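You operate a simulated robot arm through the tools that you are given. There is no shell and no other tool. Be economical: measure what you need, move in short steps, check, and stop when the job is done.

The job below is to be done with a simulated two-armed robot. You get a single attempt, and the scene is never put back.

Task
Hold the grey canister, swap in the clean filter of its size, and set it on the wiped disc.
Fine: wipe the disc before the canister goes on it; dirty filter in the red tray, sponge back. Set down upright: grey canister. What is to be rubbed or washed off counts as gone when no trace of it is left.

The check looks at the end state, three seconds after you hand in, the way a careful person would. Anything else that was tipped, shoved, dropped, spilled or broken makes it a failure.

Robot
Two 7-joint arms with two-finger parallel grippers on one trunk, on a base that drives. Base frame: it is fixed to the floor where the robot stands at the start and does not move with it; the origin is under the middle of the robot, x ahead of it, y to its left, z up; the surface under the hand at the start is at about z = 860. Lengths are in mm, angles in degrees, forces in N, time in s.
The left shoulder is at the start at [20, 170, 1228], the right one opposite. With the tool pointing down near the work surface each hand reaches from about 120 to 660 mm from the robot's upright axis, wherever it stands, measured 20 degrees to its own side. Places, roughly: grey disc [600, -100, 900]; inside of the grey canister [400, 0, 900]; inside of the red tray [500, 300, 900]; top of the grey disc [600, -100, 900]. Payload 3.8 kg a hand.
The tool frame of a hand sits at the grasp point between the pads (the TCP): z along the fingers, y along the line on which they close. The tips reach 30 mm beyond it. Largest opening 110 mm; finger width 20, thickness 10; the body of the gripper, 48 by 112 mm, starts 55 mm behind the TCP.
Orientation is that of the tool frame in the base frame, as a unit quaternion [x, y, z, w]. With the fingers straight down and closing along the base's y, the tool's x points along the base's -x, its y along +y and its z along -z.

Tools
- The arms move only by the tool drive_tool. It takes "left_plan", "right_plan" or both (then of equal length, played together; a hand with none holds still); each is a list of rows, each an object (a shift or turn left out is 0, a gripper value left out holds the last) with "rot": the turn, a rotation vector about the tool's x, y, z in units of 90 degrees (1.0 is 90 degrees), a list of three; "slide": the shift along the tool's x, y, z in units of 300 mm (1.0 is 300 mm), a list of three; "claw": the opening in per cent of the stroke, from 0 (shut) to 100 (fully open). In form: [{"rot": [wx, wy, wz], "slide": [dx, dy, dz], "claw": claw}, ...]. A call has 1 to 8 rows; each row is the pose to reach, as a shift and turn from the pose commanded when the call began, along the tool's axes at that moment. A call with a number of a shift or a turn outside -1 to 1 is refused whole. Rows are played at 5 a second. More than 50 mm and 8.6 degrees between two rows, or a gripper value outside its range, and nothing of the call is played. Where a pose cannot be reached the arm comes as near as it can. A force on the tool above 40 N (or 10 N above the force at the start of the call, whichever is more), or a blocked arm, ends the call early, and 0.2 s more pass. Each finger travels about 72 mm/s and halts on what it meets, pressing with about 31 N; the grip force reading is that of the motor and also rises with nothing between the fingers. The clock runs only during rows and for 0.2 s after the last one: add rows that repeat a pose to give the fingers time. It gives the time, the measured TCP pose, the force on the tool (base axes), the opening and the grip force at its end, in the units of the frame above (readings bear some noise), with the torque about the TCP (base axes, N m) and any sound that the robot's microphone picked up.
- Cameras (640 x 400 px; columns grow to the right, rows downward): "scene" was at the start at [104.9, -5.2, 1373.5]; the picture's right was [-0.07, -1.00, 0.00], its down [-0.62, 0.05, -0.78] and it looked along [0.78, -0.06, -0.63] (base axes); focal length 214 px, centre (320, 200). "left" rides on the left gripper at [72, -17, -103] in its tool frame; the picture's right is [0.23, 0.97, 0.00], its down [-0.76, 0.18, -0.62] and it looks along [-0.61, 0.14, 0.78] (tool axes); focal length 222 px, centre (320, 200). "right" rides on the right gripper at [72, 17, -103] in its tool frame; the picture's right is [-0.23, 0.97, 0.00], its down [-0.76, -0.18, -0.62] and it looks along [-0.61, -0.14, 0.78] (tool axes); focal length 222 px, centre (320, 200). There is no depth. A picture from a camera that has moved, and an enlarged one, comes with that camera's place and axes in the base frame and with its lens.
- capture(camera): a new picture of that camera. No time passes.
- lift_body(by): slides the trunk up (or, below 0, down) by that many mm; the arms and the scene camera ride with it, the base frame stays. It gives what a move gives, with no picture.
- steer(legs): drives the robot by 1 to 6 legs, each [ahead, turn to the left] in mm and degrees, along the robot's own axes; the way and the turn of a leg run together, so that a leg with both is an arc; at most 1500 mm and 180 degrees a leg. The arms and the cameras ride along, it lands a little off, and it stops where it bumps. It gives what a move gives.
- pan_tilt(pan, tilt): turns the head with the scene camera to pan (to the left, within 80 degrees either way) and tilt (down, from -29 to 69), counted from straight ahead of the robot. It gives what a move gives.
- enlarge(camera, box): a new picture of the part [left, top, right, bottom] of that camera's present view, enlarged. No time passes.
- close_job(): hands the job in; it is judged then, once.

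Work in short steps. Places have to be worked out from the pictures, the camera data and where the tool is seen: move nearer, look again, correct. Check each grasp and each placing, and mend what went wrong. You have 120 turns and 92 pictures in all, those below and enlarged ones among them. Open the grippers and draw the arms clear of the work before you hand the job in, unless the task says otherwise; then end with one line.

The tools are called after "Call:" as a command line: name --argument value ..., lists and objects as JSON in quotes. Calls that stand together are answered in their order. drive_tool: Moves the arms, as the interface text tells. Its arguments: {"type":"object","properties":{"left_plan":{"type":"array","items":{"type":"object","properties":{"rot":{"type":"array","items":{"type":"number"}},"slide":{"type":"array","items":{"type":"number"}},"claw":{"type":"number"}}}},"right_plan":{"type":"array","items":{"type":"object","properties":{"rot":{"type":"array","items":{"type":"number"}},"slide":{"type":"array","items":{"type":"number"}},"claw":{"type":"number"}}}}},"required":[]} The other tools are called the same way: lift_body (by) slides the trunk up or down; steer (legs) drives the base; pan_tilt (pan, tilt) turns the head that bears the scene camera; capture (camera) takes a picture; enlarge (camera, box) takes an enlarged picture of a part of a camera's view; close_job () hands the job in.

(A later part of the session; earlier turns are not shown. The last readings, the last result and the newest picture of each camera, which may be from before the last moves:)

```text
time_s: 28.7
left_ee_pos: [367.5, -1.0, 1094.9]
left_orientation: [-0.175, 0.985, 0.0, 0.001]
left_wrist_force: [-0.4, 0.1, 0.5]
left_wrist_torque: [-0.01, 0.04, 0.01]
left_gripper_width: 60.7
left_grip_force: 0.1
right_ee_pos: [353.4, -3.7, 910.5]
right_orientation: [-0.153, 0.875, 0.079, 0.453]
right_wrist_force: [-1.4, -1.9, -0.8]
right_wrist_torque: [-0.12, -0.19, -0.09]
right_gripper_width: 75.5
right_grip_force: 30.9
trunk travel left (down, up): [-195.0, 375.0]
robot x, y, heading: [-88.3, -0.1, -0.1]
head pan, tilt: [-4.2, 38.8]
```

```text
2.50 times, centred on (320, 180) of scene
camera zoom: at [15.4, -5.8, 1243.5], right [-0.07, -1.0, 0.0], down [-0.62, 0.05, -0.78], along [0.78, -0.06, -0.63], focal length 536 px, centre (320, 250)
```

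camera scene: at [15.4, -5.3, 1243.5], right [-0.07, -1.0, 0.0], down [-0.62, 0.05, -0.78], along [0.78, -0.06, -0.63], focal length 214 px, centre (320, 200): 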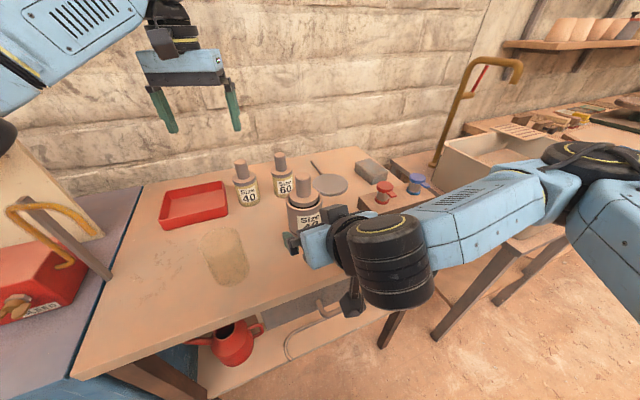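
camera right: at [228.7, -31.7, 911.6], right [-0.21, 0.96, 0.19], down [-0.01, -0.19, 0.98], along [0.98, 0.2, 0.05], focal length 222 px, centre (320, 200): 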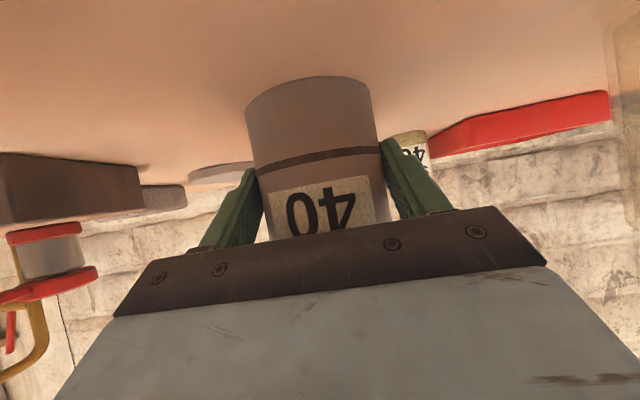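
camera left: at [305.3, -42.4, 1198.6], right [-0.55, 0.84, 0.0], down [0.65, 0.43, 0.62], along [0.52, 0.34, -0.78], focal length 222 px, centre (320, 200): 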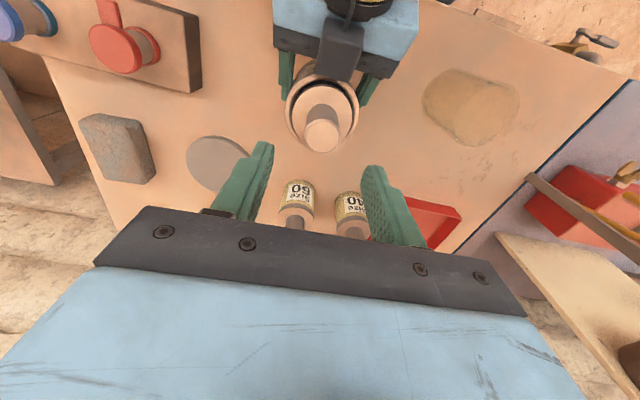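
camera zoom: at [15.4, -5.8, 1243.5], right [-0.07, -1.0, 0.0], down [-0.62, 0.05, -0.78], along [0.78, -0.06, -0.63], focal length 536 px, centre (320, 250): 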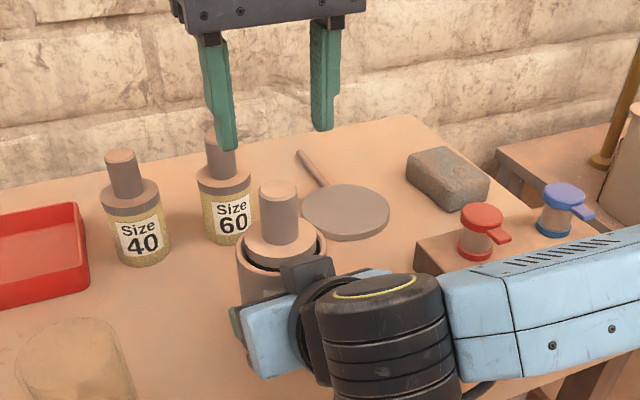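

The knob top projects to (365, -2), in line with the left hand. I descend to grip it at about z 1010.

Call:
drive_tool --left_plan '[{"slide": [0.006, 0, 0.11]}, {"slide": [0.006, 0, 0.21]}, {"slide": [0.006, 0, 0.27]}, {"slide": [0.006, 0, 0.28]}]'

Call:
capture --camera "left"

Call:
enlarge --camera "scene" --box '[240, 120, 400, 260]'

```text
time_s: 29.7
left_ee_pos: [366.3, -0.3, 1011.5]
left_orientation: [-0.174, 0.985, 0.0, 0.0]
left_wrist_force: [0.4, -0.6, -0.1]
left_wrist_torque: [0.02, 0.01, 0.02]
left_gripper_width: 60.5
left_grip_force: 0.0
right_ee_pos: [353.0, -4.1, 909.5]
right_orientation: [-0.154, 0.874, 0.08, 0.453]
right_wrist_force: [0.8, 0.6, -0.9]
right_wrist_torque: [-0.02, 0.0, 0.01]
right_gripper_width: 75.8
right_grip_force: 30.5
trunk travel left (down, up): [-195.0, 375.0]
robot x, y, heading: [-91.5, -0.2, -0.1]
head pan, tilt: [-4.2, 38.8]
```

```text
60 pictures are left
camera left: at [303.5, -42.1, 1115.0], right [-0.55, 0.84, 0.0], down [0.66, 0.43, 0.62], along [0.52, 0.34, -0.78], focal length 222 px, centre (320, 200)
```

left: 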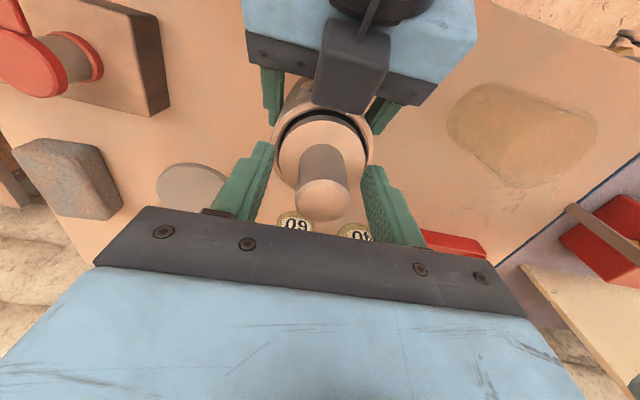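

```text
2.86 times, centred on (320, 190) of scene
camera zoom: at [15.6, -5.2, 1243.5], right [-0.07, -1.0, 0.0], down [-0.62, 0.05, -0.78], along [0.78, -0.06, -0.63], focal length 613 px, centre (320, 229)
```

zoom: 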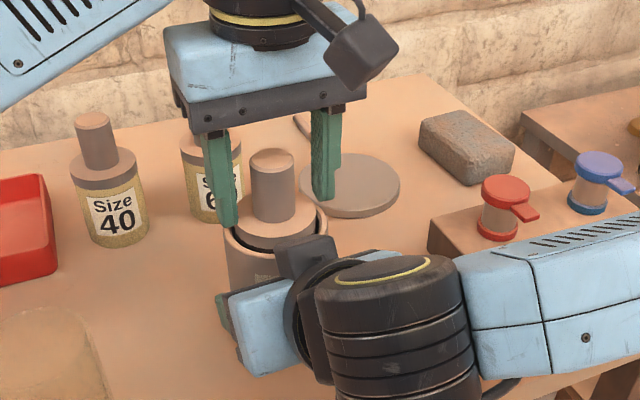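

The knob is between the fingers. I close on it.

Call:
drive_tool --left_plan '[{"claw": 20}, {"claw": 15}, {"claw": 15}]'

Call:
drive_tool --left_plan '[{"slide": [0, 0, -0.02]}, {"slide": [0, 0, -0.05]}, {"slide": [0, 0, -0.08]}]'

Call:
enlarge --camera "scene" --box '[240, 120, 400, 260]'

```text
time_s: 30.5
left_ee_pos: [366.1, -0.8, 1011.0]
left_orientation: [-0.174, 0.985, 0.0, 0.0]
left_wrist_force: [-1.1, 0.6, 0.7]
left_wrist_torque: [-0.01, -0.01, -0.01]
left_gripper_width: 29.0
left_grip_force: 30.3
right_ee_pos: [353.4, -5.5, 910.4]
right_orientation: [-0.154, 0.874, 0.08, 0.453]
right_wrist_force: [-0.3, 0.5, -0.1]
right_wrist_torque: [-0.02, 0.03, -0.01]
right_gripper_width: 75.6
right_grip_force: 30.9
trunk travel left (down, up): [-195.0, 375.0]
robot x, y, heading: [-90.3, -1.3, 0.1]
head pan, tilt: [-4.2, 38.8]
```

```text
time_s: 31.3
left_ee_pos: [365.1, -1.3, 1035.0]
left_orientation: [-0.174, 0.985, 0.0, 0.0]
left_wrist_force: [0.2, -1.2, -0.9]
left_wrist_torque: [-0.04, 0.0, 0.02]
left_gripper_width: 29.1
left_grip_force: 31.0
right_ee_pos: [353.3, -4.5, 910.7]
right_orientation: [-0.153, 0.874, 0.079, 0.453]
right_wrist_force: [0.2, 0.0, -0.6]
right_wrist_torque: [-0.02, 0.01, -0.02]
right_gripper_width: 75.3
right_grip_force: 31.1
trunk travel left (down, up): [-195.0, 375.0]
robot x, y, heading: [-89.8, -2.7, -0.2]
head pan, tilt: [-4.2, 38.8]
```

```text
2.86 times, centred on (320, 190) of scene
camera zoom: at [15.6, -5.3, 1243.5], right [-0.07, -1.0, 0.0], down [-0.62, 0.05, -0.78], along [0.78, -0.06, -0.63], focal length 613 px, centre (320, 229)
```

zoom: 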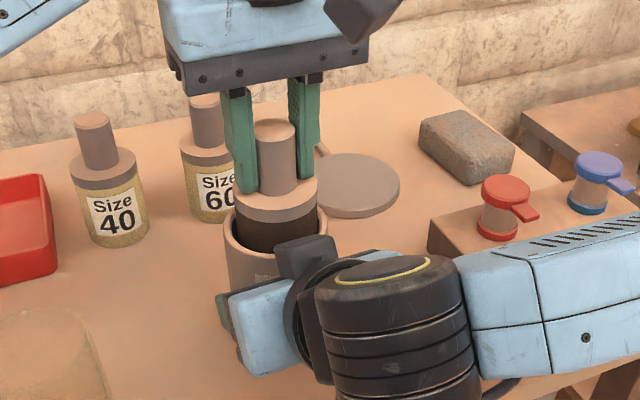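

The dark filter is sliding out cleanly. I pull it fully clear.

Call:
drive_tool --left_plan '[{"slide": [0, 0, -0.13]}, {"slide": [0, 0, -0.26]}, {"slide": [0, 0, -0.385]}]'

Call:
capture --camera "scene"

```text
time_s: 32.1
left_ee_pos: [364.9, -1.6, 1150.3]
left_orientation: [-0.175, 0.985, 0.0, 0.001]
left_wrist_force: [-0.8, 0.3, -1.2]
left_wrist_torque: [0.02, 0.01, 0.04]
left_gripper_width: 28.9
left_grip_force: 31.4
right_ee_pos: [352.6, -4.0, 911.0]
right_orientation: [-0.154, 0.874, 0.08, 0.453]
right_wrist_force: [0.2, 0.0, -0.2]
right_wrist_torque: [0.01, 0.03, 0.0]
right_gripper_width: 75.7
right_grip_force: 31.2
trunk travel left (down, up): [-195.0, 375.0]
robot x, y, heading: [-87.7, 1.0, -0.1]
head pan, tilt: [-4.2, 38.8]
```

```text
57 pictures are left
camera scene: at [15.2, -5.4, 1243.6], right [-0.07, -1.0, 0.0], down [-0.62, 0.05, -0.78], along [0.78, -0.06, -0.63], focal length 214 px, centre (320, 200)
```

scene: 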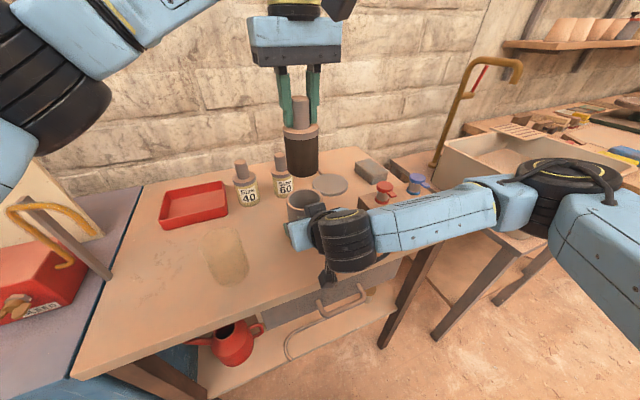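

The dirty filter is out and clear. I carry it to the tray centre at about (475, 285).

Call:
drive_tool --left_plan '[{"slide": [-0.095, 0.11, 0]}, {"slide": [-0.19, 0.22, 0]}, {"slide": [-0.286, 0.331, 0]}, {"slide": [-0.381, 0.441, 0]}, {"slide": [-0.477, 0.551, 0]}, {"slide": [-0.572, 0.662, 0]}, {"slide": [-0.667, 0.772, 0]}, {"slide": [-0.667, 0.772, 0.1]}]'

Call:
capture --camera "left"

Call:
capture --camera "scene"

```text
time_s: 33.9
left_ee_pos: [475.1, 285.9, 1120.8]
left_orientation: [-0.173, 0.985, 0.0, 0.0]
left_wrist_force: [-0.3, 0.0, -0.9]
left_wrist_torque: [-0.02, 0.03, 0.01]
left_gripper_width: 28.6
left_grip_force: 31.2
right_ee_pos: [354.2, -3.6, 911.2]
right_orientation: [-0.154, 0.874, 0.08, 0.453]
right_wrist_force: [0.0, -0.4, 0.0]
right_wrist_torque: [-0.02, 0.02, 0.05]
right_gripper_width: 75.3
right_grip_force: 31.0
trunk travel left (down, up): [-195.0, 375.0]
robot x, y, heading: [-88.2, -3.2, 0.2]
head pan, tilt: [-4.2, 38.8]
```

```text
56 pictures are left
camera left: at [413.6, 244.8, 1223.6], right [-0.55, 0.84, 0.0], down [0.66, 0.43, 0.62], along [0.52, 0.34, -0.78], focal length 222 px, centre (320, 200)
```

left: 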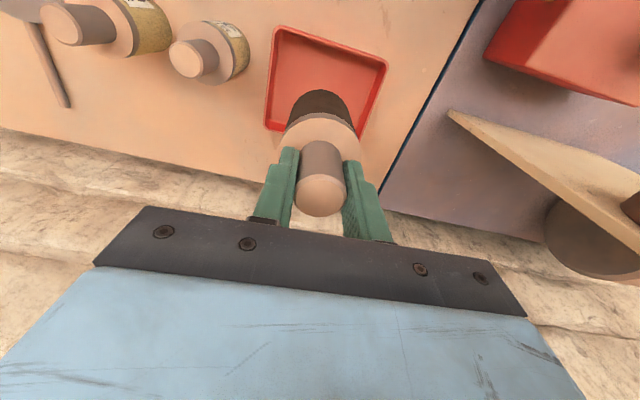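

```text
55 pictures are left
camera scene: at [15.9, -5.0, 1243.5], right [-0.07, -1.0, 0.0], down [-0.62, 0.05, -0.78], along [0.78, -0.06, -0.63], focal length 214 px, centre (320, 200)
```

scene: 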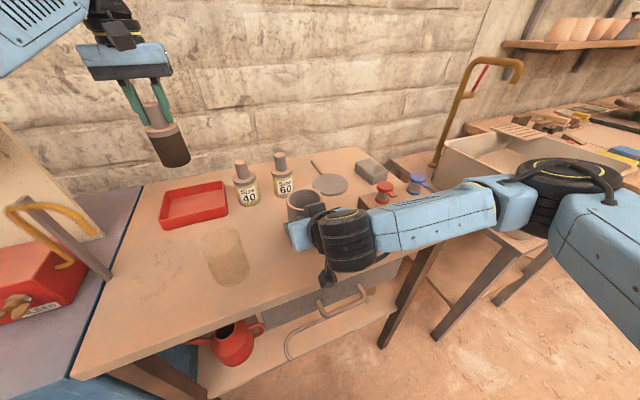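

The tray's centre is about (484, 293) from this view. I lower the filter into it.

Call:
drive_tool --left_plan '[{"slide": [-0.02, 0, 0.12]}, {"slide": [-0.02, 0, 0.25]}, {"slide": [-0.02, 0, 0.37]}, {"slide": [-0.02, 0, 0.43]}, {"slide": [-0.02, 0, 0.44]}]'

Call:
enlarge --camera "scene" --box '[120, 100, 280, 240]'

```text
time_s: 35.1
left_ee_pos: [476.9, 286.4, 1010.3]
left_orientation: [-0.175, 0.984, -0.003, 0.017]
left_wrist_force: [1.0, -0.3, -1.2]
left_wrist_torque: [-0.03, -0.02, 0.01]
left_gripper_width: 28.6
left_grip_force: 30.9
right_ee_pos: [347.8, -6.0, 914.9]
right_orientation: [-0.153, 0.873, 0.081, 0.456]
right_wrist_force: [0.3, 0.1, -3.3]
right_wrist_torque: [-0.01, 0.04, 0.0]
right_gripper_width: 75.6
right_grip_force: 31.1
trunk travel left (down, up): [-195.0, 375.0]
robot x, y, heading: [-90.8, 2.3, 0.1]
head pan, tilt: [-4.2, 38.8]
```

```text
2.86 times, centred on (200, 170) of scene
camera zoom: at [9.0, -9.1, 1245.4], right [-0.07, -1.0, 0.0], down [-0.62, 0.05, -0.78], along [0.78, -0.05, -0.62], focal length 613 px, centre (663, 286)
```

zoom: 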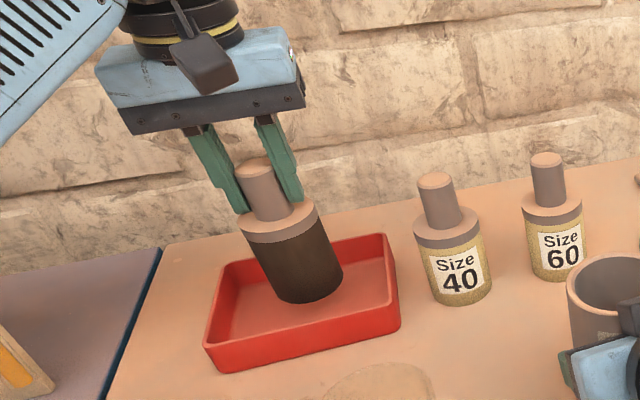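

The left hand stopped at 1010 and the trunk shifted slightly although the wrist force is low. The arm itself seems to be touching something, so I back up at once and look around.

Call:
drive_tool --left_plan '[{"slide": [0, 0, -0.1]}, {"slide": [0, 0, -0.2]}]'

Call:
pan_tilt --pan 45 --tilt 45

Call:
capture --camera "scene"

```text
time_s: 35.7
left_ee_pos: [481.3, 286.2, 1048.1]
left_orientation: [-0.173, 0.985, 0.0, -0.002]
left_wrist_force: [0.2, -0.1, -1.4]
left_wrist_torque: [0.01, 0.04, 0.03]
left_gripper_width: 28.6
left_grip_force: 31.0
right_ee_pos: [353.2, -4.1, 910.6]
right_orientation: [-0.153, 0.874, 0.08, 0.454]
right_wrist_force: [-1.5, -0.6, 1.5]
right_wrist_torque: [0.0, -0.14, -0.04]
right_gripper_width: 75.5
right_grip_force: 30.9
trunk travel left (down, up): [-195.0, 375.0]
robot x, y, heading: [-88.0, -0.5, -0.2]
head pan, tilt: [-4.2, 38.8]
```

```text
time_s: 36.9
left_ee_pos: [478.9, 287.5, 1048.0]
left_orientation: [-0.174, 0.985, 0.0, -0.001]
left_wrist_force: [0.3, -0.1, -0.7]
left_wrist_torque: [0.0, 0.01, 0.01]
left_gripper_width: 28.6
left_grip_force: 30.8
right_ee_pos: [353.0, -3.1, 910.5]
right_orientation: [-0.153, 0.875, 0.079, 0.453]
right_wrist_force: [0.4, -0.7, 0.3]
right_wrist_torque: [-0.01, -0.09, -0.04]
right_gripper_width: 75.6
right_grip_force: 30.9
trunk travel left (down, up): [-195.0, 375.0]
robot x, y, heading: [-91.1, 1.6, 0.1]
head pan, tilt: [45.0, 45.0]
```

```text
53 pictures are left
camera scene: at [-12.4, 58.4, 1234.5], right [0.71, -0.71, 0.0], down [-0.5, -0.5, -0.71], along [0.5, 0.5, -0.71], focal length 214 px, centre (320, 200)
```

scene: 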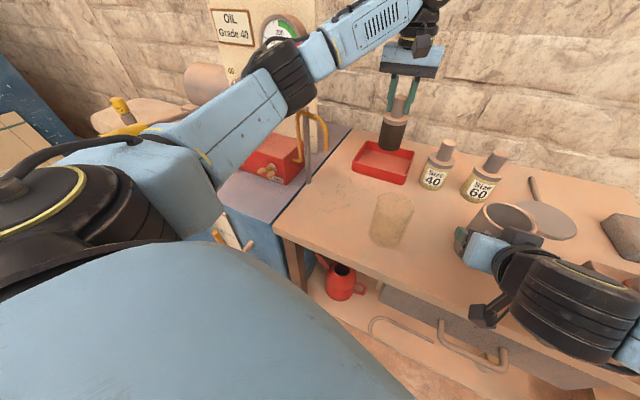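

The left forearm passes above the red box with the golden hook on the left bench. I enlarge there to check it.

Call:
enlarge --camera "scene" --box '[200, 20, 460, 200]'

```text
2.22 times, centred on (330, 110) of scene
camera zoom: at [-12.4, 58.4, 1234.5], right [0.71, -0.71, 0.0], down [-0.5, -0.5, -0.71], along [0.5, 0.5, -0.71], focal length 477 px, centre (298, 400)
```

zoom: 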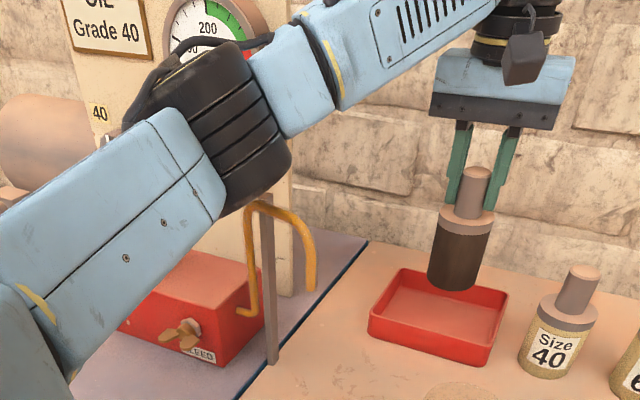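

The left elbow was resting on the oil stand's hook. I lift the trunk 110 mm; the gripped canister rides up with it, so the elbow will sit higher.

Call:
lift_body --by 110

Call:
capture --camera "scene"

```text
time_s: 38.3
left_ee_pos: [479.3, 286.9, 1159.9]
left_orientation: [-0.174, 0.985, -0.001, -0.001]
left_wrist_force: [-0.2, 0.5, 0.0]
left_wrist_torque: [-0.01, 0.04, 0.01]
left_gripper_width: 28.5
left_grip_force: 31.0
right_ee_pos: [354.2, -3.6, 1020.6]
right_orientation: [-0.154, 0.874, 0.08, 0.453]
right_wrist_force: [0.6, 0.1, -3.1]
right_wrist_torque: [-0.04, 0.03, 0.02]
right_gripper_width: 75.5
right_grip_force: 30.6
trunk travel left (down, up): [-305.0, 265.0]
robot x, y, heading: [-90.3, 0.9, -0.2]
head pan, tilt: [45.0, 45.0]
```

```text
51 pictures are left
camera scene: at [-12.2, 58.5, 1344.3], right [0.71, -0.71, 0.0], down [-0.5, -0.5, -0.71], along [0.5, 0.5, -0.71], focal length 214 px, centre (320, 200)
```

scene: 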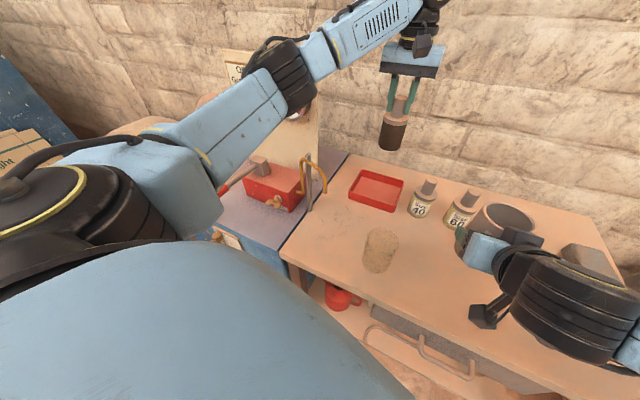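

The canister is held and lifted. I lower the left hand to about 1030 and check the elbow.

Call:
drive_tool --left_plan '[{"slide": [0, 0.01, 0.14]}, {"slide": [0, 0.01, 0.28]}, {"slide": [0, 0.01, 0.42]}]'

Call:
enlarge --camera "scene" --box '[200, 20, 460, 220]'

```text
time_s: 39.1
left_ee_pos: [478.4, 290.3, 1034.0]
left_orientation: [-0.174, 0.985, 0.001, 0.0]
left_wrist_force: [0.2, -0.7, -1.2]
left_wrist_torque: [-0.02, -0.02, 0.03]
left_gripper_width: 28.3
left_grip_force: 30.7
right_ee_pos: [354.0, -3.4, 1020.5]
right_orientation: [-0.153, 0.875, 0.079, 0.453]
right_wrist_force: [0.2, 0.3, -4.0]
right_wrist_torque: [-0.03, 0.07, -0.02]
right_gripper_width: 75.6
right_grip_force: 31.2
trunk travel left (down, up): [-305.0, 265.0]
robot x, y, heading: [-86.8, 2.6, 0.1]
head pan, tilt: [45.0, 45.0]
```

```text
2.00 times, centred on (330, 120) of scene
camera zoom: at [-11.9, 58.8, 1344.4], right [0.71, -0.71, 0.0], down [-0.5, -0.5, -0.71], along [0.5, 0.5, -0.71], focal length 429 px, centre (300, 360)
```

zoom: 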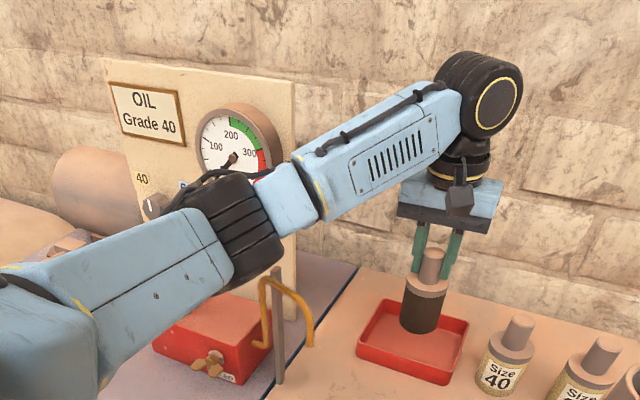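

The elbow still has some clearance. I lower in small steps and watch for it.

Call:
drive_tool --left_plan '[{"slide": [0, 0, 0.05]}, {"slide": [0, 0, 0.09]}]'

Call:
enlarge --camera "scene" --box '[250, 60, 450, 220]'

```text
time_s: 39.7
left_ee_pos: [478.7, 288.3, 1006.0]
left_orientation: [-0.173, 0.985, 0.0, 0.0]
left_wrist_force: [0.5, -0.7, -0.4]
left_wrist_torque: [-0.02, 0.01, 0.01]
left_gripper_width: 28.7
left_grip_force: 30.4
right_ee_pos: [353.4, -3.9, 1020.8]
right_orientation: [-0.154, 0.874, 0.079, 0.453]
right_wrist_force: [0.0, 0.9, -2.4]
right_wrist_torque: [-0.03, 0.05, 0.03]
right_gripper_width: 75.5
right_grip_force: 31.3
trunk travel left (down, up): [-305.0, 265.0]
robot x, y, heading: [-91.4, 1.9, -0.2]
head pan, tilt: [45.0, 45.0]
```

```text
2.50 times, centred on (350, 140) of scene
camera zoom: at [-12.4, 58.5, 1344.4], right [0.71, -0.71, 0.0], down [-0.5, -0.5, -0.71], along [0.5, 0.5, -0.71], focal length 536 px, centre (245, 350)
```

zoom: 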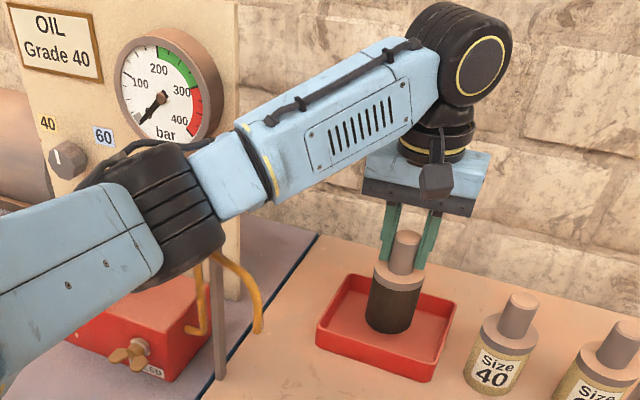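

The bottom of the filter is only about 10 mm above the tray floor. I lower slowly to contact.

Call:
drive_tool --left_plan '[{"slide": [0, 0, 0.013]}, {"slide": [0, 0, 0.027]}, {"slide": [0, 0, 0.04]}]'

```text
time_s: 40.5
left_ee_pos: [479.2, 288.6, 994.5]
left_orientation: [-0.174, 0.985, 0.0, 0.0]
left_wrist_force: [0.6, 0.1, -0.6]
left_wrist_torque: [-0.01, -0.03, -0.01]
left_gripper_width: 28.5
left_grip_force: 31.6
right_ee_pos: [353.3, -4.4, 1020.2]
right_orientation: [-0.153, 0.875, 0.078, 0.453]
right_wrist_force: [0.6, 0.0, -3.1]
right_wrist_torque: [-0.03, 0.06, -0.01]
right_gripper_width: 75.4
right_grip_force: 31.1
trunk travel left (down, up): [-305.0, 265.0]
robot x, y, heading: [-86.4, 2.4, -0.3]
head pan, tilt: [45.0, 45.0]
```

No contact yet at 994. I continue slowly.

Call:
drive_tool --left_plan '[{"slide": [0, 0, 0.012]}, {"slide": [0, 0, 0.024]}, {"slide": [0, 0, 0.036]}, {"slide": [0, 0, 0.045]}]'

Call:
enlarge --camera "scene" --box '[250, 60, 450, 220]'

```text
time_s: 41.5
left_ee_pos: [478.6, 289.4, 983.9]
left_orientation: [-0.173, 0.985, 0.0, 0.001]
left_wrist_force: [-0.7, 0.5, 10.8]
left_wrist_torque: [0.01, 0.26, 0.07]
left_gripper_width: 28.6
left_grip_force: 31.2
right_ee_pos: [353.4, -4.1, 1021.7]
right_orientation: [-0.153, 0.874, 0.08, 0.454]
right_wrist_force: [-0.3, 0.2, -3.7]
right_wrist_torque: [-0.01, 0.05, -0.03]
right_gripper_width: 75.4
right_grip_force: 30.7
trunk travel left (down, up): [-305.0, 265.0]
robot x, y, heading: [-87.6, 1.9, 0.0]
head pan, tilt: [45.0, 45.0]
```

```text
2.50 times, centred on (350, 140) of scene
camera zoom: at [-13.3, 58.1, 1344.7], right [0.71, -0.71, 0.0], down [-0.5, -0.5, -0.71], along [0.5, 0.5, -0.71], focal length 536 px, centre (245, 350)
```

zoom: 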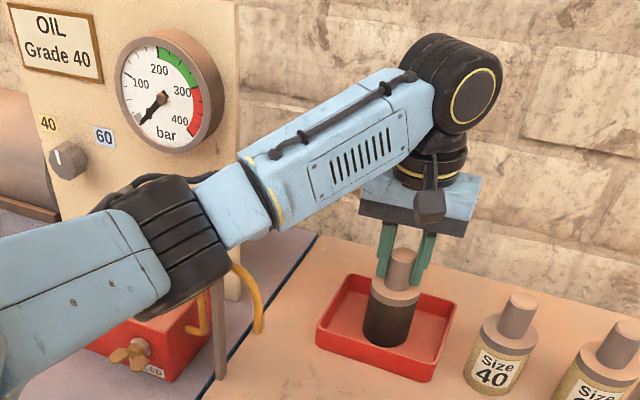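

The filter stands on the tray floor (10.8 N). I release and rise.

Call:
drive_tool --left_plan '[{"slide": [0, 0, -0.005], "claw": 45}, {"slide": [0, 0, -0.005], "claw": 55}, {"slide": [0, 0, -0.005], "claw": 55}, {"slide": [0, 0, -0.1]}, {"slide": [0, 0, -0.25]}, {"slide": [0, 0, -0.4]}]'

Call:
capture --camera "left"

Call:
capture --camera "scene"

```text
time_s: 42.9
left_ee_pos: [478.2, 289.5, 1101.7]
left_orientation: [-0.173, 0.985, 0.0, -0.001]
left_wrist_force: [-0.4, -1.2, 0.2]
left_wrist_torque: [-0.02, 0.02, 0.03]
left_gripper_width: 60.5
left_grip_force: 0.0
right_ee_pos: [352.4, -5.2, 1021.1]
right_orientation: [-0.154, 0.874, 0.08, 0.453]
right_wrist_force: [-1.1, -0.2, -3.7]
right_wrist_torque: [-0.02, 0.04, 0.02]
right_gripper_width: 75.2
right_grip_force: 31.7
trunk travel left (down, up): [-305.0, 265.0]
robot x, y, heading: [-92.5, 1.4, -0.1]
head pan, tilt: [45.0, 45.0]
```

```text
47 pictures are left
camera left: at [416.1, 247.7, 1205.3], right [-0.55, 0.84, 0.0], down [0.66, 0.43, 0.62], along [0.52, 0.34, -0.78], focal length 222 px, centre (320, 200)
```

left: 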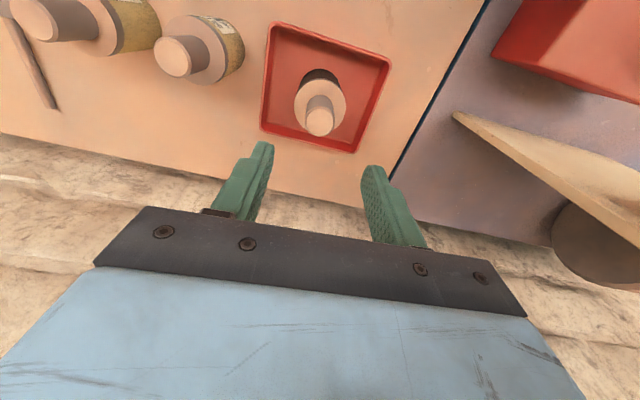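

```text
46 pictures are left
camera scene: at [-12.8, 58.0, 1344.5], right [0.71, -0.71, 0.0], down [-0.5, -0.5, -0.71], along [0.5, 0.5, -0.71], focal length 214 px, centre (320, 200)
```

scene: 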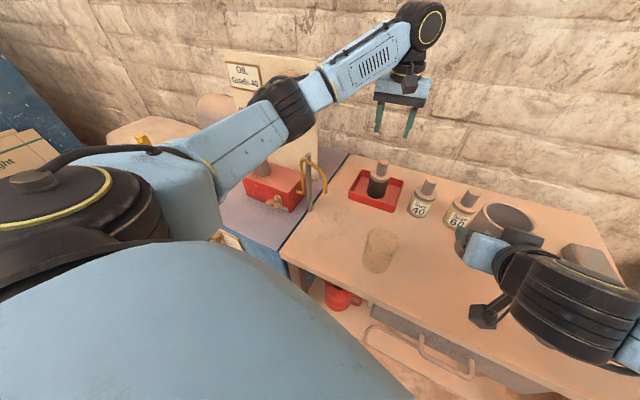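

The dirty filter stands upright in the tray. The clean size 40 knob works out at about (497, 157), so I move above it.

Call:
drive_tool --left_plan '[{"slide": [0.03, -0.145, 0.01]}, {"slide": [0.061, -0.29, 0.02]}, {"slide": [0.091, -0.435, 0.033]}]'

Call:
capture --camera "left"

```text
time_s: 43.7
left_ee_pos: [497.8, 156.3, 1090.8]
left_orientation: [-0.174, 0.985, 0.0, 0.0]
left_wrist_force: [0.3, 0.1, -0.1]
left_wrist_torque: [0.04, 0.02, 0.0]
left_gripper_width: 60.4
left_grip_force: 0.0
right_ee_pos: [353.6, -6.1, 1020.4]
right_orientation: [-0.154, 0.874, 0.08, 0.453]
right_wrist_force: [0.1, -1.1, -3.4]
right_wrist_torque: [-0.01, 0.08, 0.04]
right_gripper_width: 75.5
right_grip_force: 30.6
trunk travel left (down, up): [-305.0, 265.0]
robot x, y, heading: [-90.8, -1.5, 0.2]
head pan, tilt: [45.0, 45.0]
```

```text
45 pictures are left
camera left: at [436.3, 115.2, 1194.2], right [-0.55, 0.84, 0.0], down [0.66, 0.43, 0.62], along [0.52, 0.34, -0.78], focal length 222 px, centre (320, 200)
```

left: 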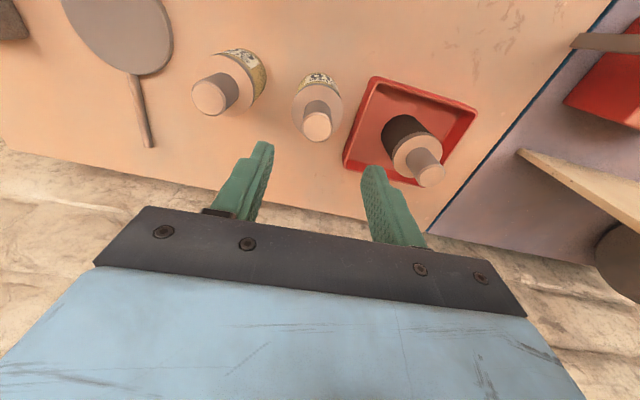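

The knob top is at about (502, 155). I correct slightly, descend to 982 and grip.

Call:
drive_tool --left_plan '[{"slide": [-0.011, -0.008, 0.12]}, {"slide": [-0.011, -0.008, 0.24]}, {"slide": [-0.011, -0.008, 0.33]}, {"slide": [-0.011, -0.008, 0.362]}]'

Call:
capture --camera "left"

Call:
enlarge --camera "scene" --box '[330, 100, 530, 250]'

```text
time_s: 44.7
left_ee_pos: [500.3, 156.1, 983.6]
left_orientation: [-0.174, 0.985, 0.0, -0.001]
left_wrist_force: [-0.3, -0.2, 0.0]
left_wrist_torque: [-0.03, 0.0, 0.0]
left_gripper_width: 60.7
left_grip_force: 0.0
right_ee_pos: [353.5, -3.7, 1020.8]
right_orientation: [-0.153, 0.874, 0.08, 0.453]
right_wrist_force: [0.4, -0.4, -3.4]
right_wrist_torque: [-0.01, 0.05, 0.0]
right_gripper_width: 75.7
right_grip_force: 31.0
trunk travel left (down, up): [-305.0, 265.0]
robot x, y, heading: [-88.2, -1.6, 0.0]
head pan, tilt: [45.0, 45.0]
```

```text
44 pictures are left
camera left: at [439.6, 115.6, 1086.2], right [-0.55, 0.84, 0.0], down [0.66, 0.43, 0.62], along [0.52, 0.34, -0.78], focal length 222 px, centre (320, 200)
```

left: 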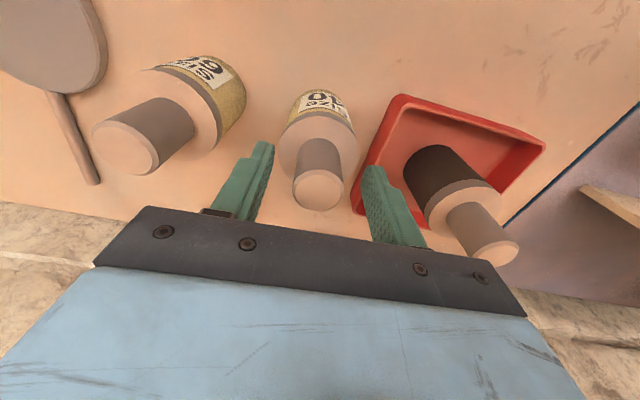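

```text
2.67 times, centred on (430, 175) of scene
camera zoom: at [-12.5, 58.6, 1344.5], right [0.71, -0.71, 0.0], down [-0.5, -0.5, -0.71], along [0.5, 0.5, -0.71], focal length 572 px, centre (27, 267)
```

zoom: 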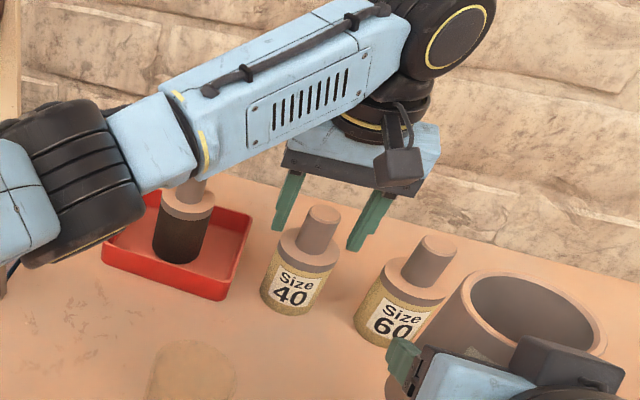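

The knob is centred between the fingers. I go 5 mm lower and close.

Call:
drive_tool --left_plan '[{"slide": [0, 0, 0.016]}, {"slide": [0, 0, 0.016], "claw": 20}, {"slide": [0, 0, 0.016], "claw": 15}, {"slide": [0, 0, 0.016], "claw": 15}]'

Call:
drive_tool --left_plan '[{"slide": [0, 0, -0.05]}, {"slide": [0, 0, -0.2]}, {"slide": [0, 0, -0.35]}, {"slide": [0, 0, -0.5]}, {"slide": [0, 0, -0.65]}]'

Call:
capture --camera "left"

```text
time_s: 45.7
left_ee_pos: [502.0, 157.0, 977.7]
left_orientation: [-0.173, 0.985, 0.0, 0.0]
left_wrist_force: [0.0, 0.5, -0.3]
left_wrist_torque: [-0.03, 0.01, 0.01]
left_gripper_width: 28.8
left_grip_force: 31.5
right_ee_pos: [352.4, -4.6, 1020.7]
right_orientation: [-0.154, 0.875, 0.08, 0.453]
right_wrist_force: [0.1, 0.7, -2.6]
right_wrist_torque: [-0.01, 0.03, -0.01]
right_gripper_width: 75.7
right_grip_force: 31.1
trunk travel left (down, up): [-305.0, 265.0]
robot x, y, heading: [-86.4, -1.2, -0.0]
head pan, tilt: [45.0, 45.0]
```

```text
time_s: 46.9
left_ee_pos: [501.2, 155.4, 1174.0]
left_orientation: [-0.173, 0.985, 0.0, -0.001]
left_wrist_force: [-0.5, 0.0, -0.6]
left_wrist_torque: [0.02, 0.02, 0.0]
left_gripper_width: 28.9
left_grip_force: 31.0
right_ee_pos: [351.5, -4.9, 1020.9]
right_orientation: [-0.153, 0.874, 0.079, 0.454]
right_wrist_force: [0.7, -0.3, -3.0]
right_wrist_torque: [-0.02, 0.03, 0.03]
right_gripper_width: 75.5
right_grip_force: 30.9
trunk travel left (down, up): [-305.0, 265.0]
robot x, y, heading: [-90.8, -1.1, -0.0]
head pan, tilt: [45.0, 45.0]
```

```text
42 pictures are left
camera left: at [439.1, 114.4, 1277.3], right [-0.55, 0.84, 0.0], down [0.66, 0.43, 0.62], along [0.52, 0.34, -0.78], focal length 222 px, centre (320, 200)
```

left: 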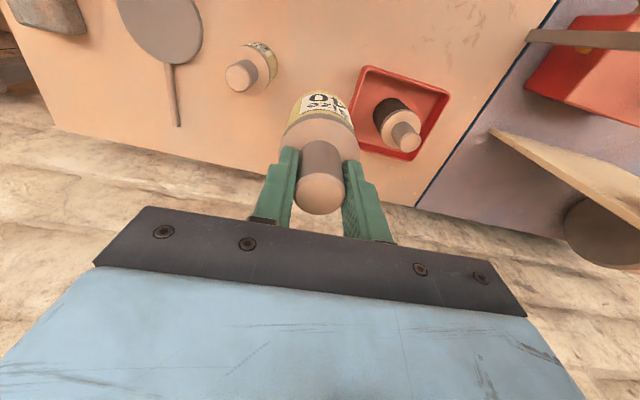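

The clean filter is held. I raise it and carry it over the canister, which is still held in the air by the right hand.

Call:
drive_tool --left_plan '[{"slide": [0, 0, -0.15]}, {"slide": [0.12, -0.067, -0.187]}, {"slide": [0.24, -0.134, -0.187]}, {"slide": [0.36, -0.201, -0.187]}, {"slide": [0.48, -0.269, -0.187]}, {"slide": [0.601, -0.336, -0.187]}]'

Call:
pan_tilt --pan 0 --tilt 35

Call:
capture --camera "scene"

Call:
capture --camera "left"

```text
time_s: 48.3
left_ee_pos: [364.7, -1.3, 1228.7]
left_orientation: [-0.174, 0.985, 0.001, 0.0]
left_wrist_force: [0.7, -0.9, -1.0]
left_wrist_torque: [0.01, -0.03, 0.03]
left_gripper_width: 28.7
left_grip_force: 31.1
right_ee_pos: [353.1, -4.2, 1021.4]
right_orientation: [-0.154, 0.874, 0.08, 0.453]
right_wrist_force: [1.8, -0.7, -3.1]
right_wrist_torque: [0.02, 0.04, -0.02]
right_gripper_width: 75.5
right_grip_force: 31.1
trunk travel left (down, up): [-305.0, 265.0]
robot x, y, heading: [-89.6, 1.0, -0.0]
head pan, tilt: [45.0, 45.0]
```

```text
time_s: 49.4
left_ee_pos: [366.0, -0.5, 1229.1]
left_orientation: [-0.174, 0.985, 0.0, 0.0]
left_wrist_force: [0.1, -0.1, -0.1]
left_wrist_torque: [-0.03, -0.02, 0.01]
left_gripper_width: 28.9
left_grip_force: 31.1
right_ee_pos: [353.0, -4.7, 1019.9]
right_orientation: [-0.154, 0.875, 0.08, 0.453]
right_wrist_force: [0.1, -0.4, -3.2]
right_wrist_torque: [-0.01, 0.04, 0.02]
right_gripper_width: 75.8
right_grip_force: 31.0
trunk travel left (down, up): [-305.0, 265.0]
robot x, y, heading: [-90.9, 4.0, 0.1]
head pan, tilt: [0.0, 35.0]
```

```text
41 pictures are left
camera scene: at [18.2, 1.0, 1359.2], right [0.0, -1.0, 0.0], down [-0.57, 0.0, -0.82], along [0.82, 0.0, -0.57], focal length 214 px, centre (320, 200)
```

scene: 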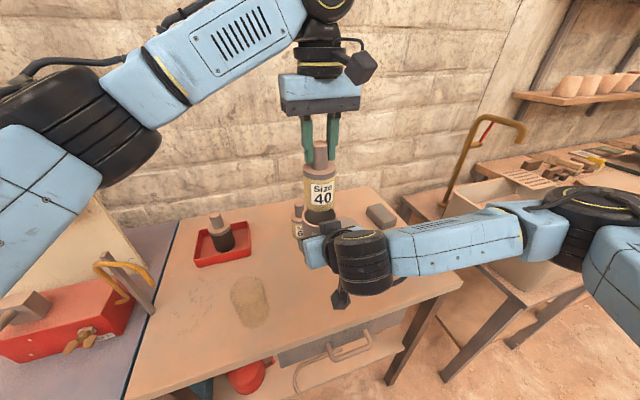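

```text
40 pictures are left
camera left: at [304.2, -40.8, 1332.0], right [-0.55, 0.84, 0.0], down [0.66, 0.43, 0.62], along [0.52, 0.34, -0.78], focal length 222 px, centre (320, 200)
```

left: 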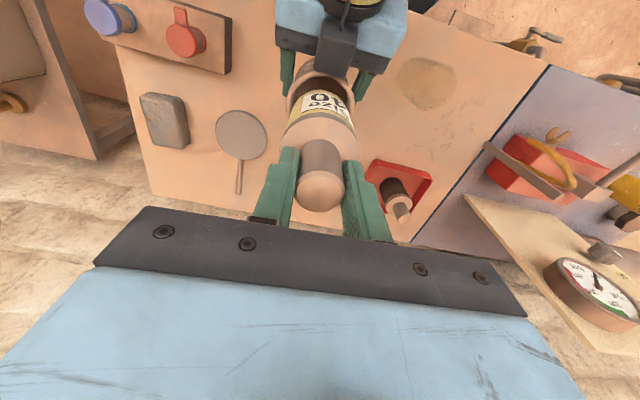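

I zoom in to verify the alignment before insertion.

Call:
enlarge --camera "scene" --box '[270, 130, 390, 280]'

Call:
enlarge --camera "left" --box '[260, 40, 400, 220]'

```text
2.67 times, centred on (330, 205) of scene
camera zoom: at [18.2, 1.0, 1359.2], right [0.0, -1.0, 0.0], down [-0.57, 0.0, -0.82], along [0.82, 0.0, -0.57], focal length 572 px, centre (293, 187)
```

zoom: 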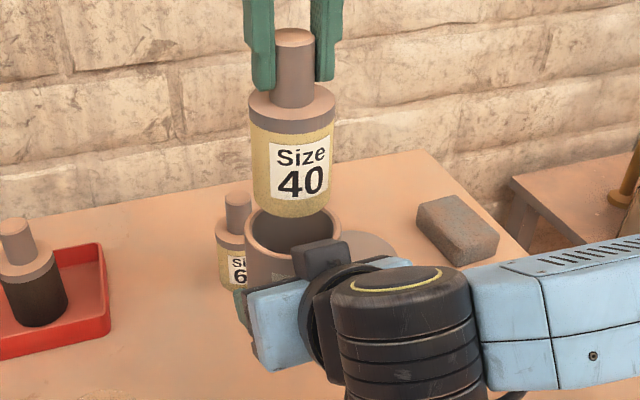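

```text
2.22 times, centred on (330, 130) of left
camera zoom: at [304.2, -40.8, 1332.0], right [-0.55, 0.84, 0.0], down [0.66, 0.43, 0.62], along [0.52, 0.34, -0.78], focal length 494 px, centre (298, 356)
```

zoom: 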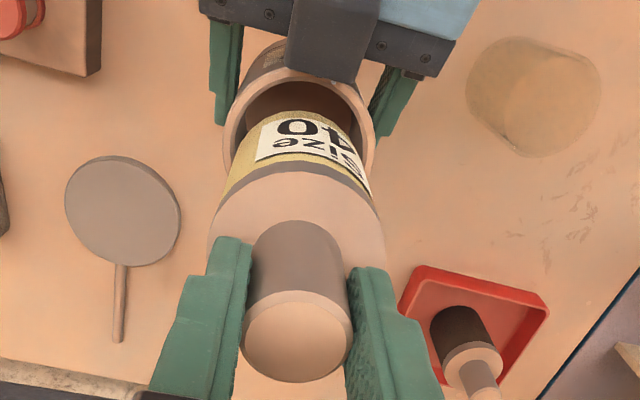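

The alignment looks right. I lower the filter until it is just inside the rim.

Call:
drive_tool --left_plan '[{"slide": [0, 0, 0.07]}, {"slide": [0, 0, 0.12]}, {"slide": [0, 0, 0.15]}, {"slide": [0, 0, 0.175]}]'

Call:
enlarge --camera "scene" --box '[270, 150, 390, 280]'

Call:
enlarge --camera "left" --box '[260, 40, 400, 220]'

```text
time_s: 50.4
left_ee_pos: [366.9, 0.6, 1175.9]
left_orientation: [-0.174, 0.985, 0.001, 0.0]
left_wrist_force: [0.3, 0.2, -1.3]
left_wrist_torque: [0.0, 0.0, 0.0]
left_gripper_width: 28.5
left_grip_force: 30.7
right_ee_pos: [353.3, -4.0, 1020.8]
right_orientation: [-0.153, 0.874, 0.079, 0.454]
right_wrist_force: [1.3, -0.1, -3.6]
right_wrist_torque: [0.01, 0.04, 0.0]
right_gripper_width: 75.3
right_grip_force: 30.8
trunk travel left (down, up): [-305.0, 265.0]
robot x, y, heading: [-87.0, 0.9, 0.3]
head pan, tilt: [0.0, 35.0]
```

```text
3.08 times, centred on (330, 215) of scene
camera zoom: at [18.2, 0.9, 1359.2], right [0.0, -1.0, 0.0], down [-0.57, 0.0, -0.82], along [0.82, 0.0, -0.57], focal length 660 px, centre (289, 154)
```

zoom: 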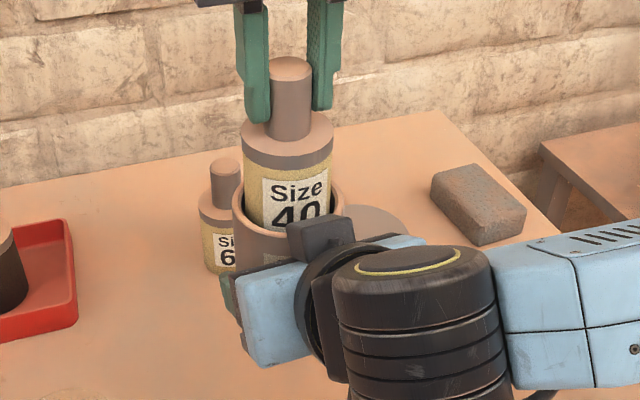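

```text
2.22 times, centred on (330, 130) of left
camera zoom: at [304.5, -40.9, 1279.8], right [-0.55, 0.84, 0.0], down [0.66, 0.43, 0.62], along [0.52, 0.34, -0.78], focal length 494 px, centre (298, 356)
```

zoom: 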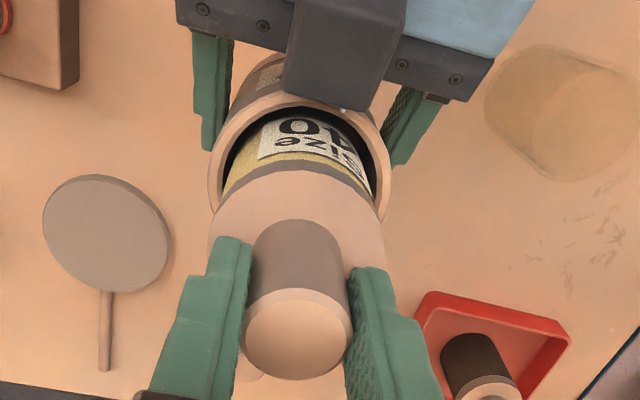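

The filter is inside the rim with no contact force. I continue toward the seat.

Call:
drive_tool --left_plan '[{"slide": [0, 0, 0.05]}, {"slide": [0, 0, 0.1]}, {"slide": [0, 0, 0.14]}, {"slide": [0, 0, 0.16]}, {"slide": [0, 0, 0.168]}]'

Call:
enlarge --camera "scene" --box '[270, 150, 390, 280]'

```text
time_s: 51.6
left_ee_pos: [366.6, 0.7, 1128.0]
left_orientation: [-0.174, 0.985, -0.001, 0.001]
left_wrist_force: [-0.5, 0.0, 20.1]
left_wrist_torque: [0.34, 0.07, 0.03]
left_gripper_width: 28.7
left_grip_force: 30.7
right_ee_pos: [352.7, -3.7, 1017.3]
right_orientation: [-0.154, 0.876, 0.078, 0.45]
right_wrist_force: [-1.0, -0.2, -24.3]
right_wrist_torque: [-0.23, 0.35, -0.07]
right_gripper_width: 75.8
right_grip_force: 31.2
trunk travel left (down, up): [-305.0, 265.0]
robot x, y, heading: [-92.6, -2.9, -0.1]
head pan, tilt: [0.0, 35.0]
```

```text
3.08 times, centred on (330, 215) of scene
camera zoom: at [18.2, 1.0, 1359.2], right [0.0, -1.0, 0.0], down [-0.57, 0.0, -0.82], along [0.82, 0.0, -0.57], focal length 660 px, centre (289, 154)
```

zoom: 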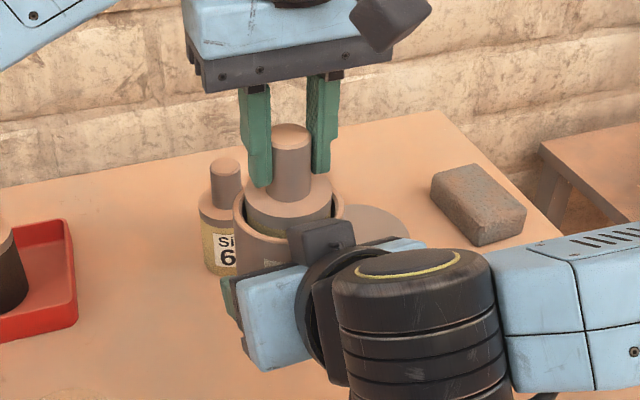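

There is contact at 20 N. I check whether the filter is fully seated.

Call:
capture --camera "left"

Call:
enlarge --camera "scene" --box '[290, 180, 350, 240]'

```text
34 pictures are left
camera left: at [304.5, -41.1, 1231.3], right [-0.55, 0.84, 0.0], down [0.65, 0.43, 0.62], along [0.52, 0.34, -0.78], focal length 222 px, centre (320, 200)
```

left: 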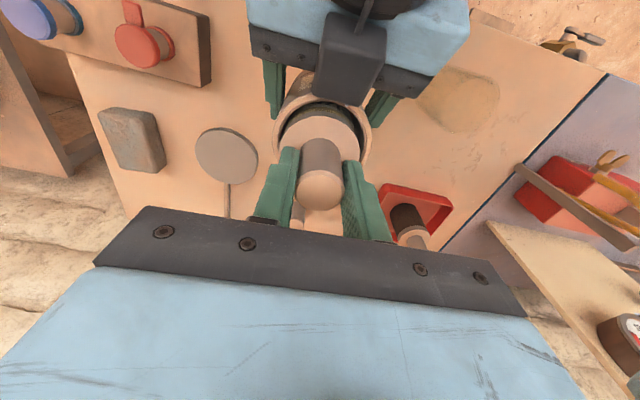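

```text
6.67 times, centred on (320, 210) of scene
camera zoom: at [18.2, 1.0, 1359.2], right [0.0, -1.0, 0.0], down [-0.57, 0.0, -0.82], along [0.82, 0.0, -0.57], focal length 1430 px, centre (320, 133)
```

zoom: 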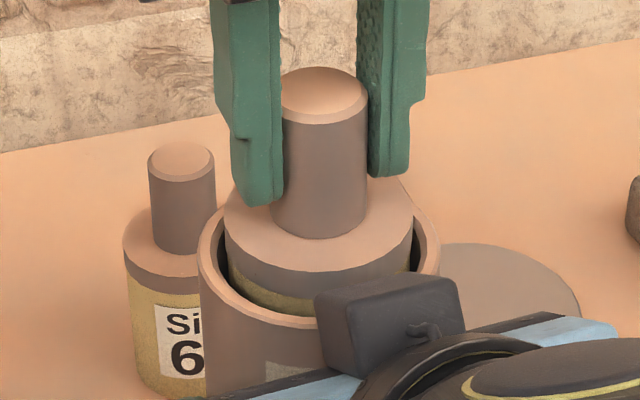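

The clean filter's flange sits a few mm higher than the dirty one did. I check the canister in the right hand for slip.

Call:
capture --camera "right"

```text
32 pictures are left
camera right: at [227.8, -32.4, 1019.7], right [-0.21, 0.96, 0.18], down [0.0, -0.19, 0.98], along [0.98, 0.2, 0.04], focal length 222 px, centre (320, 200)
```

right: 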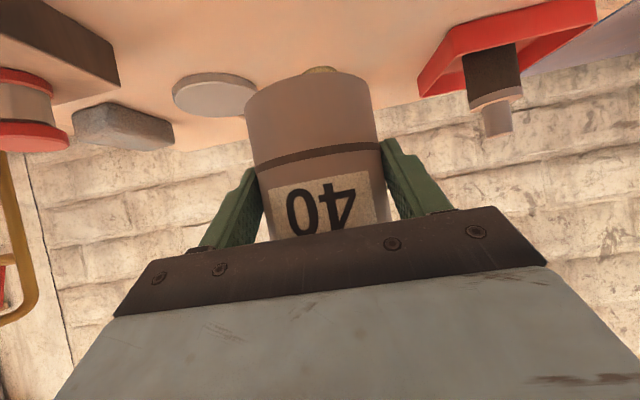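

There was about 2 mm of slip at most. I relieve the push and lower the trunk so the table supports the canister while I press the filter home.

Call:
drive_tool --left_plan '[{"slide": [0, 0, -0.012]}]'

Call:
lift_body --by -104

```text
time_s: 52.0
left_ee_pos: [365.7, 0.0, 1129.6]
left_orientation: [-0.175, 0.985, 0.0, 0.0]
left_wrist_force: [3.7, 0.5, 9.6]
left_wrist_torque: [0.45, -0.49, 0.1]
left_gripper_width: 28.6
left_grip_force: 30.9
right_ee_pos: [352.0, -3.3, 1020.2]
right_orientation: [-0.154, 0.875, 0.08, 0.452]
right_wrist_force: [-2.7, 0.0, -15.2]
right_wrist_torque: [-0.25, 0.51, -0.12]
right_gripper_width: 75.7
right_grip_force: 30.9
trunk travel left (down, up): [-305.0, 265.0]
robot x, y, heading: [-88.6, -3.5, -0.0]
head pan, tilt: [0.0, 35.0]
```

```text
time_s: 53.4
left_ee_pos: [367.7, 2.1, 1026.1]
left_orientation: [-0.174, 0.985, 0.0, -0.001]
left_wrist_force: [1.4, 1.5, 3.7]
left_wrist_torque: [0.1, -0.2, 0.02]
left_gripper_width: 29.0
left_grip_force: 30.5
right_ee_pos: [354.0, -4.1, 918.2]
right_orientation: [-0.153, 0.874, 0.08, 0.455]
right_wrist_force: [-0.2, -0.6, -8.0]
right_wrist_torque: [0.02, 0.22, -0.06]
right_gripper_width: 75.7
right_grip_force: 31.6
trunk travel left (down, up): [-201.0, 369.0]
robot x, y, heading: [-91.5, -0.9, 0.0]
head pan, tilt: [0.0, 35.0]
```

Both hands go down together in small steps until the canister touches the table.

Call:
drive_tool --left_plan '[{"slide": [0, 0, 0.007]}, {"slide": [0, 0, 0.0133]}, {"slide": [0, 0, 0.0167]}]' --right_plan '[{"slide": [0.0055, 0, 0.0038]}, {"slide": [0.011, 0, 0.0077]}, {"slide": [0.0137, 0, 0.0096]}]'

```text
time_s: 54.2
left_ee_pos: [366.2, -0.3, 1022.6]
left_orientation: [-0.173, 0.985, -0.001, 0.0]
left_wrist_force: [-0.3, 2.0, 5.9]
left_wrist_torque: [0.19, -0.14, 0.05]
left_gripper_width: 28.8
left_grip_force: 30.4
right_ee_pos: [353.0, -4.8, 913.1]
right_orientation: [-0.153, 0.873, 0.081, 0.455]
right_wrist_force: [0.5, -0.7, 1.0]
right_wrist_torque: [0.25, 0.2, -0.04]
right_gripper_width: 75.4
right_grip_force: 31.1
trunk travel left (down, up): [-201.0, 369.0]
robot x, y, heading: [-89.2, 2.3, 0.0]
head pan, tilt: [0.0, 35.0]
```

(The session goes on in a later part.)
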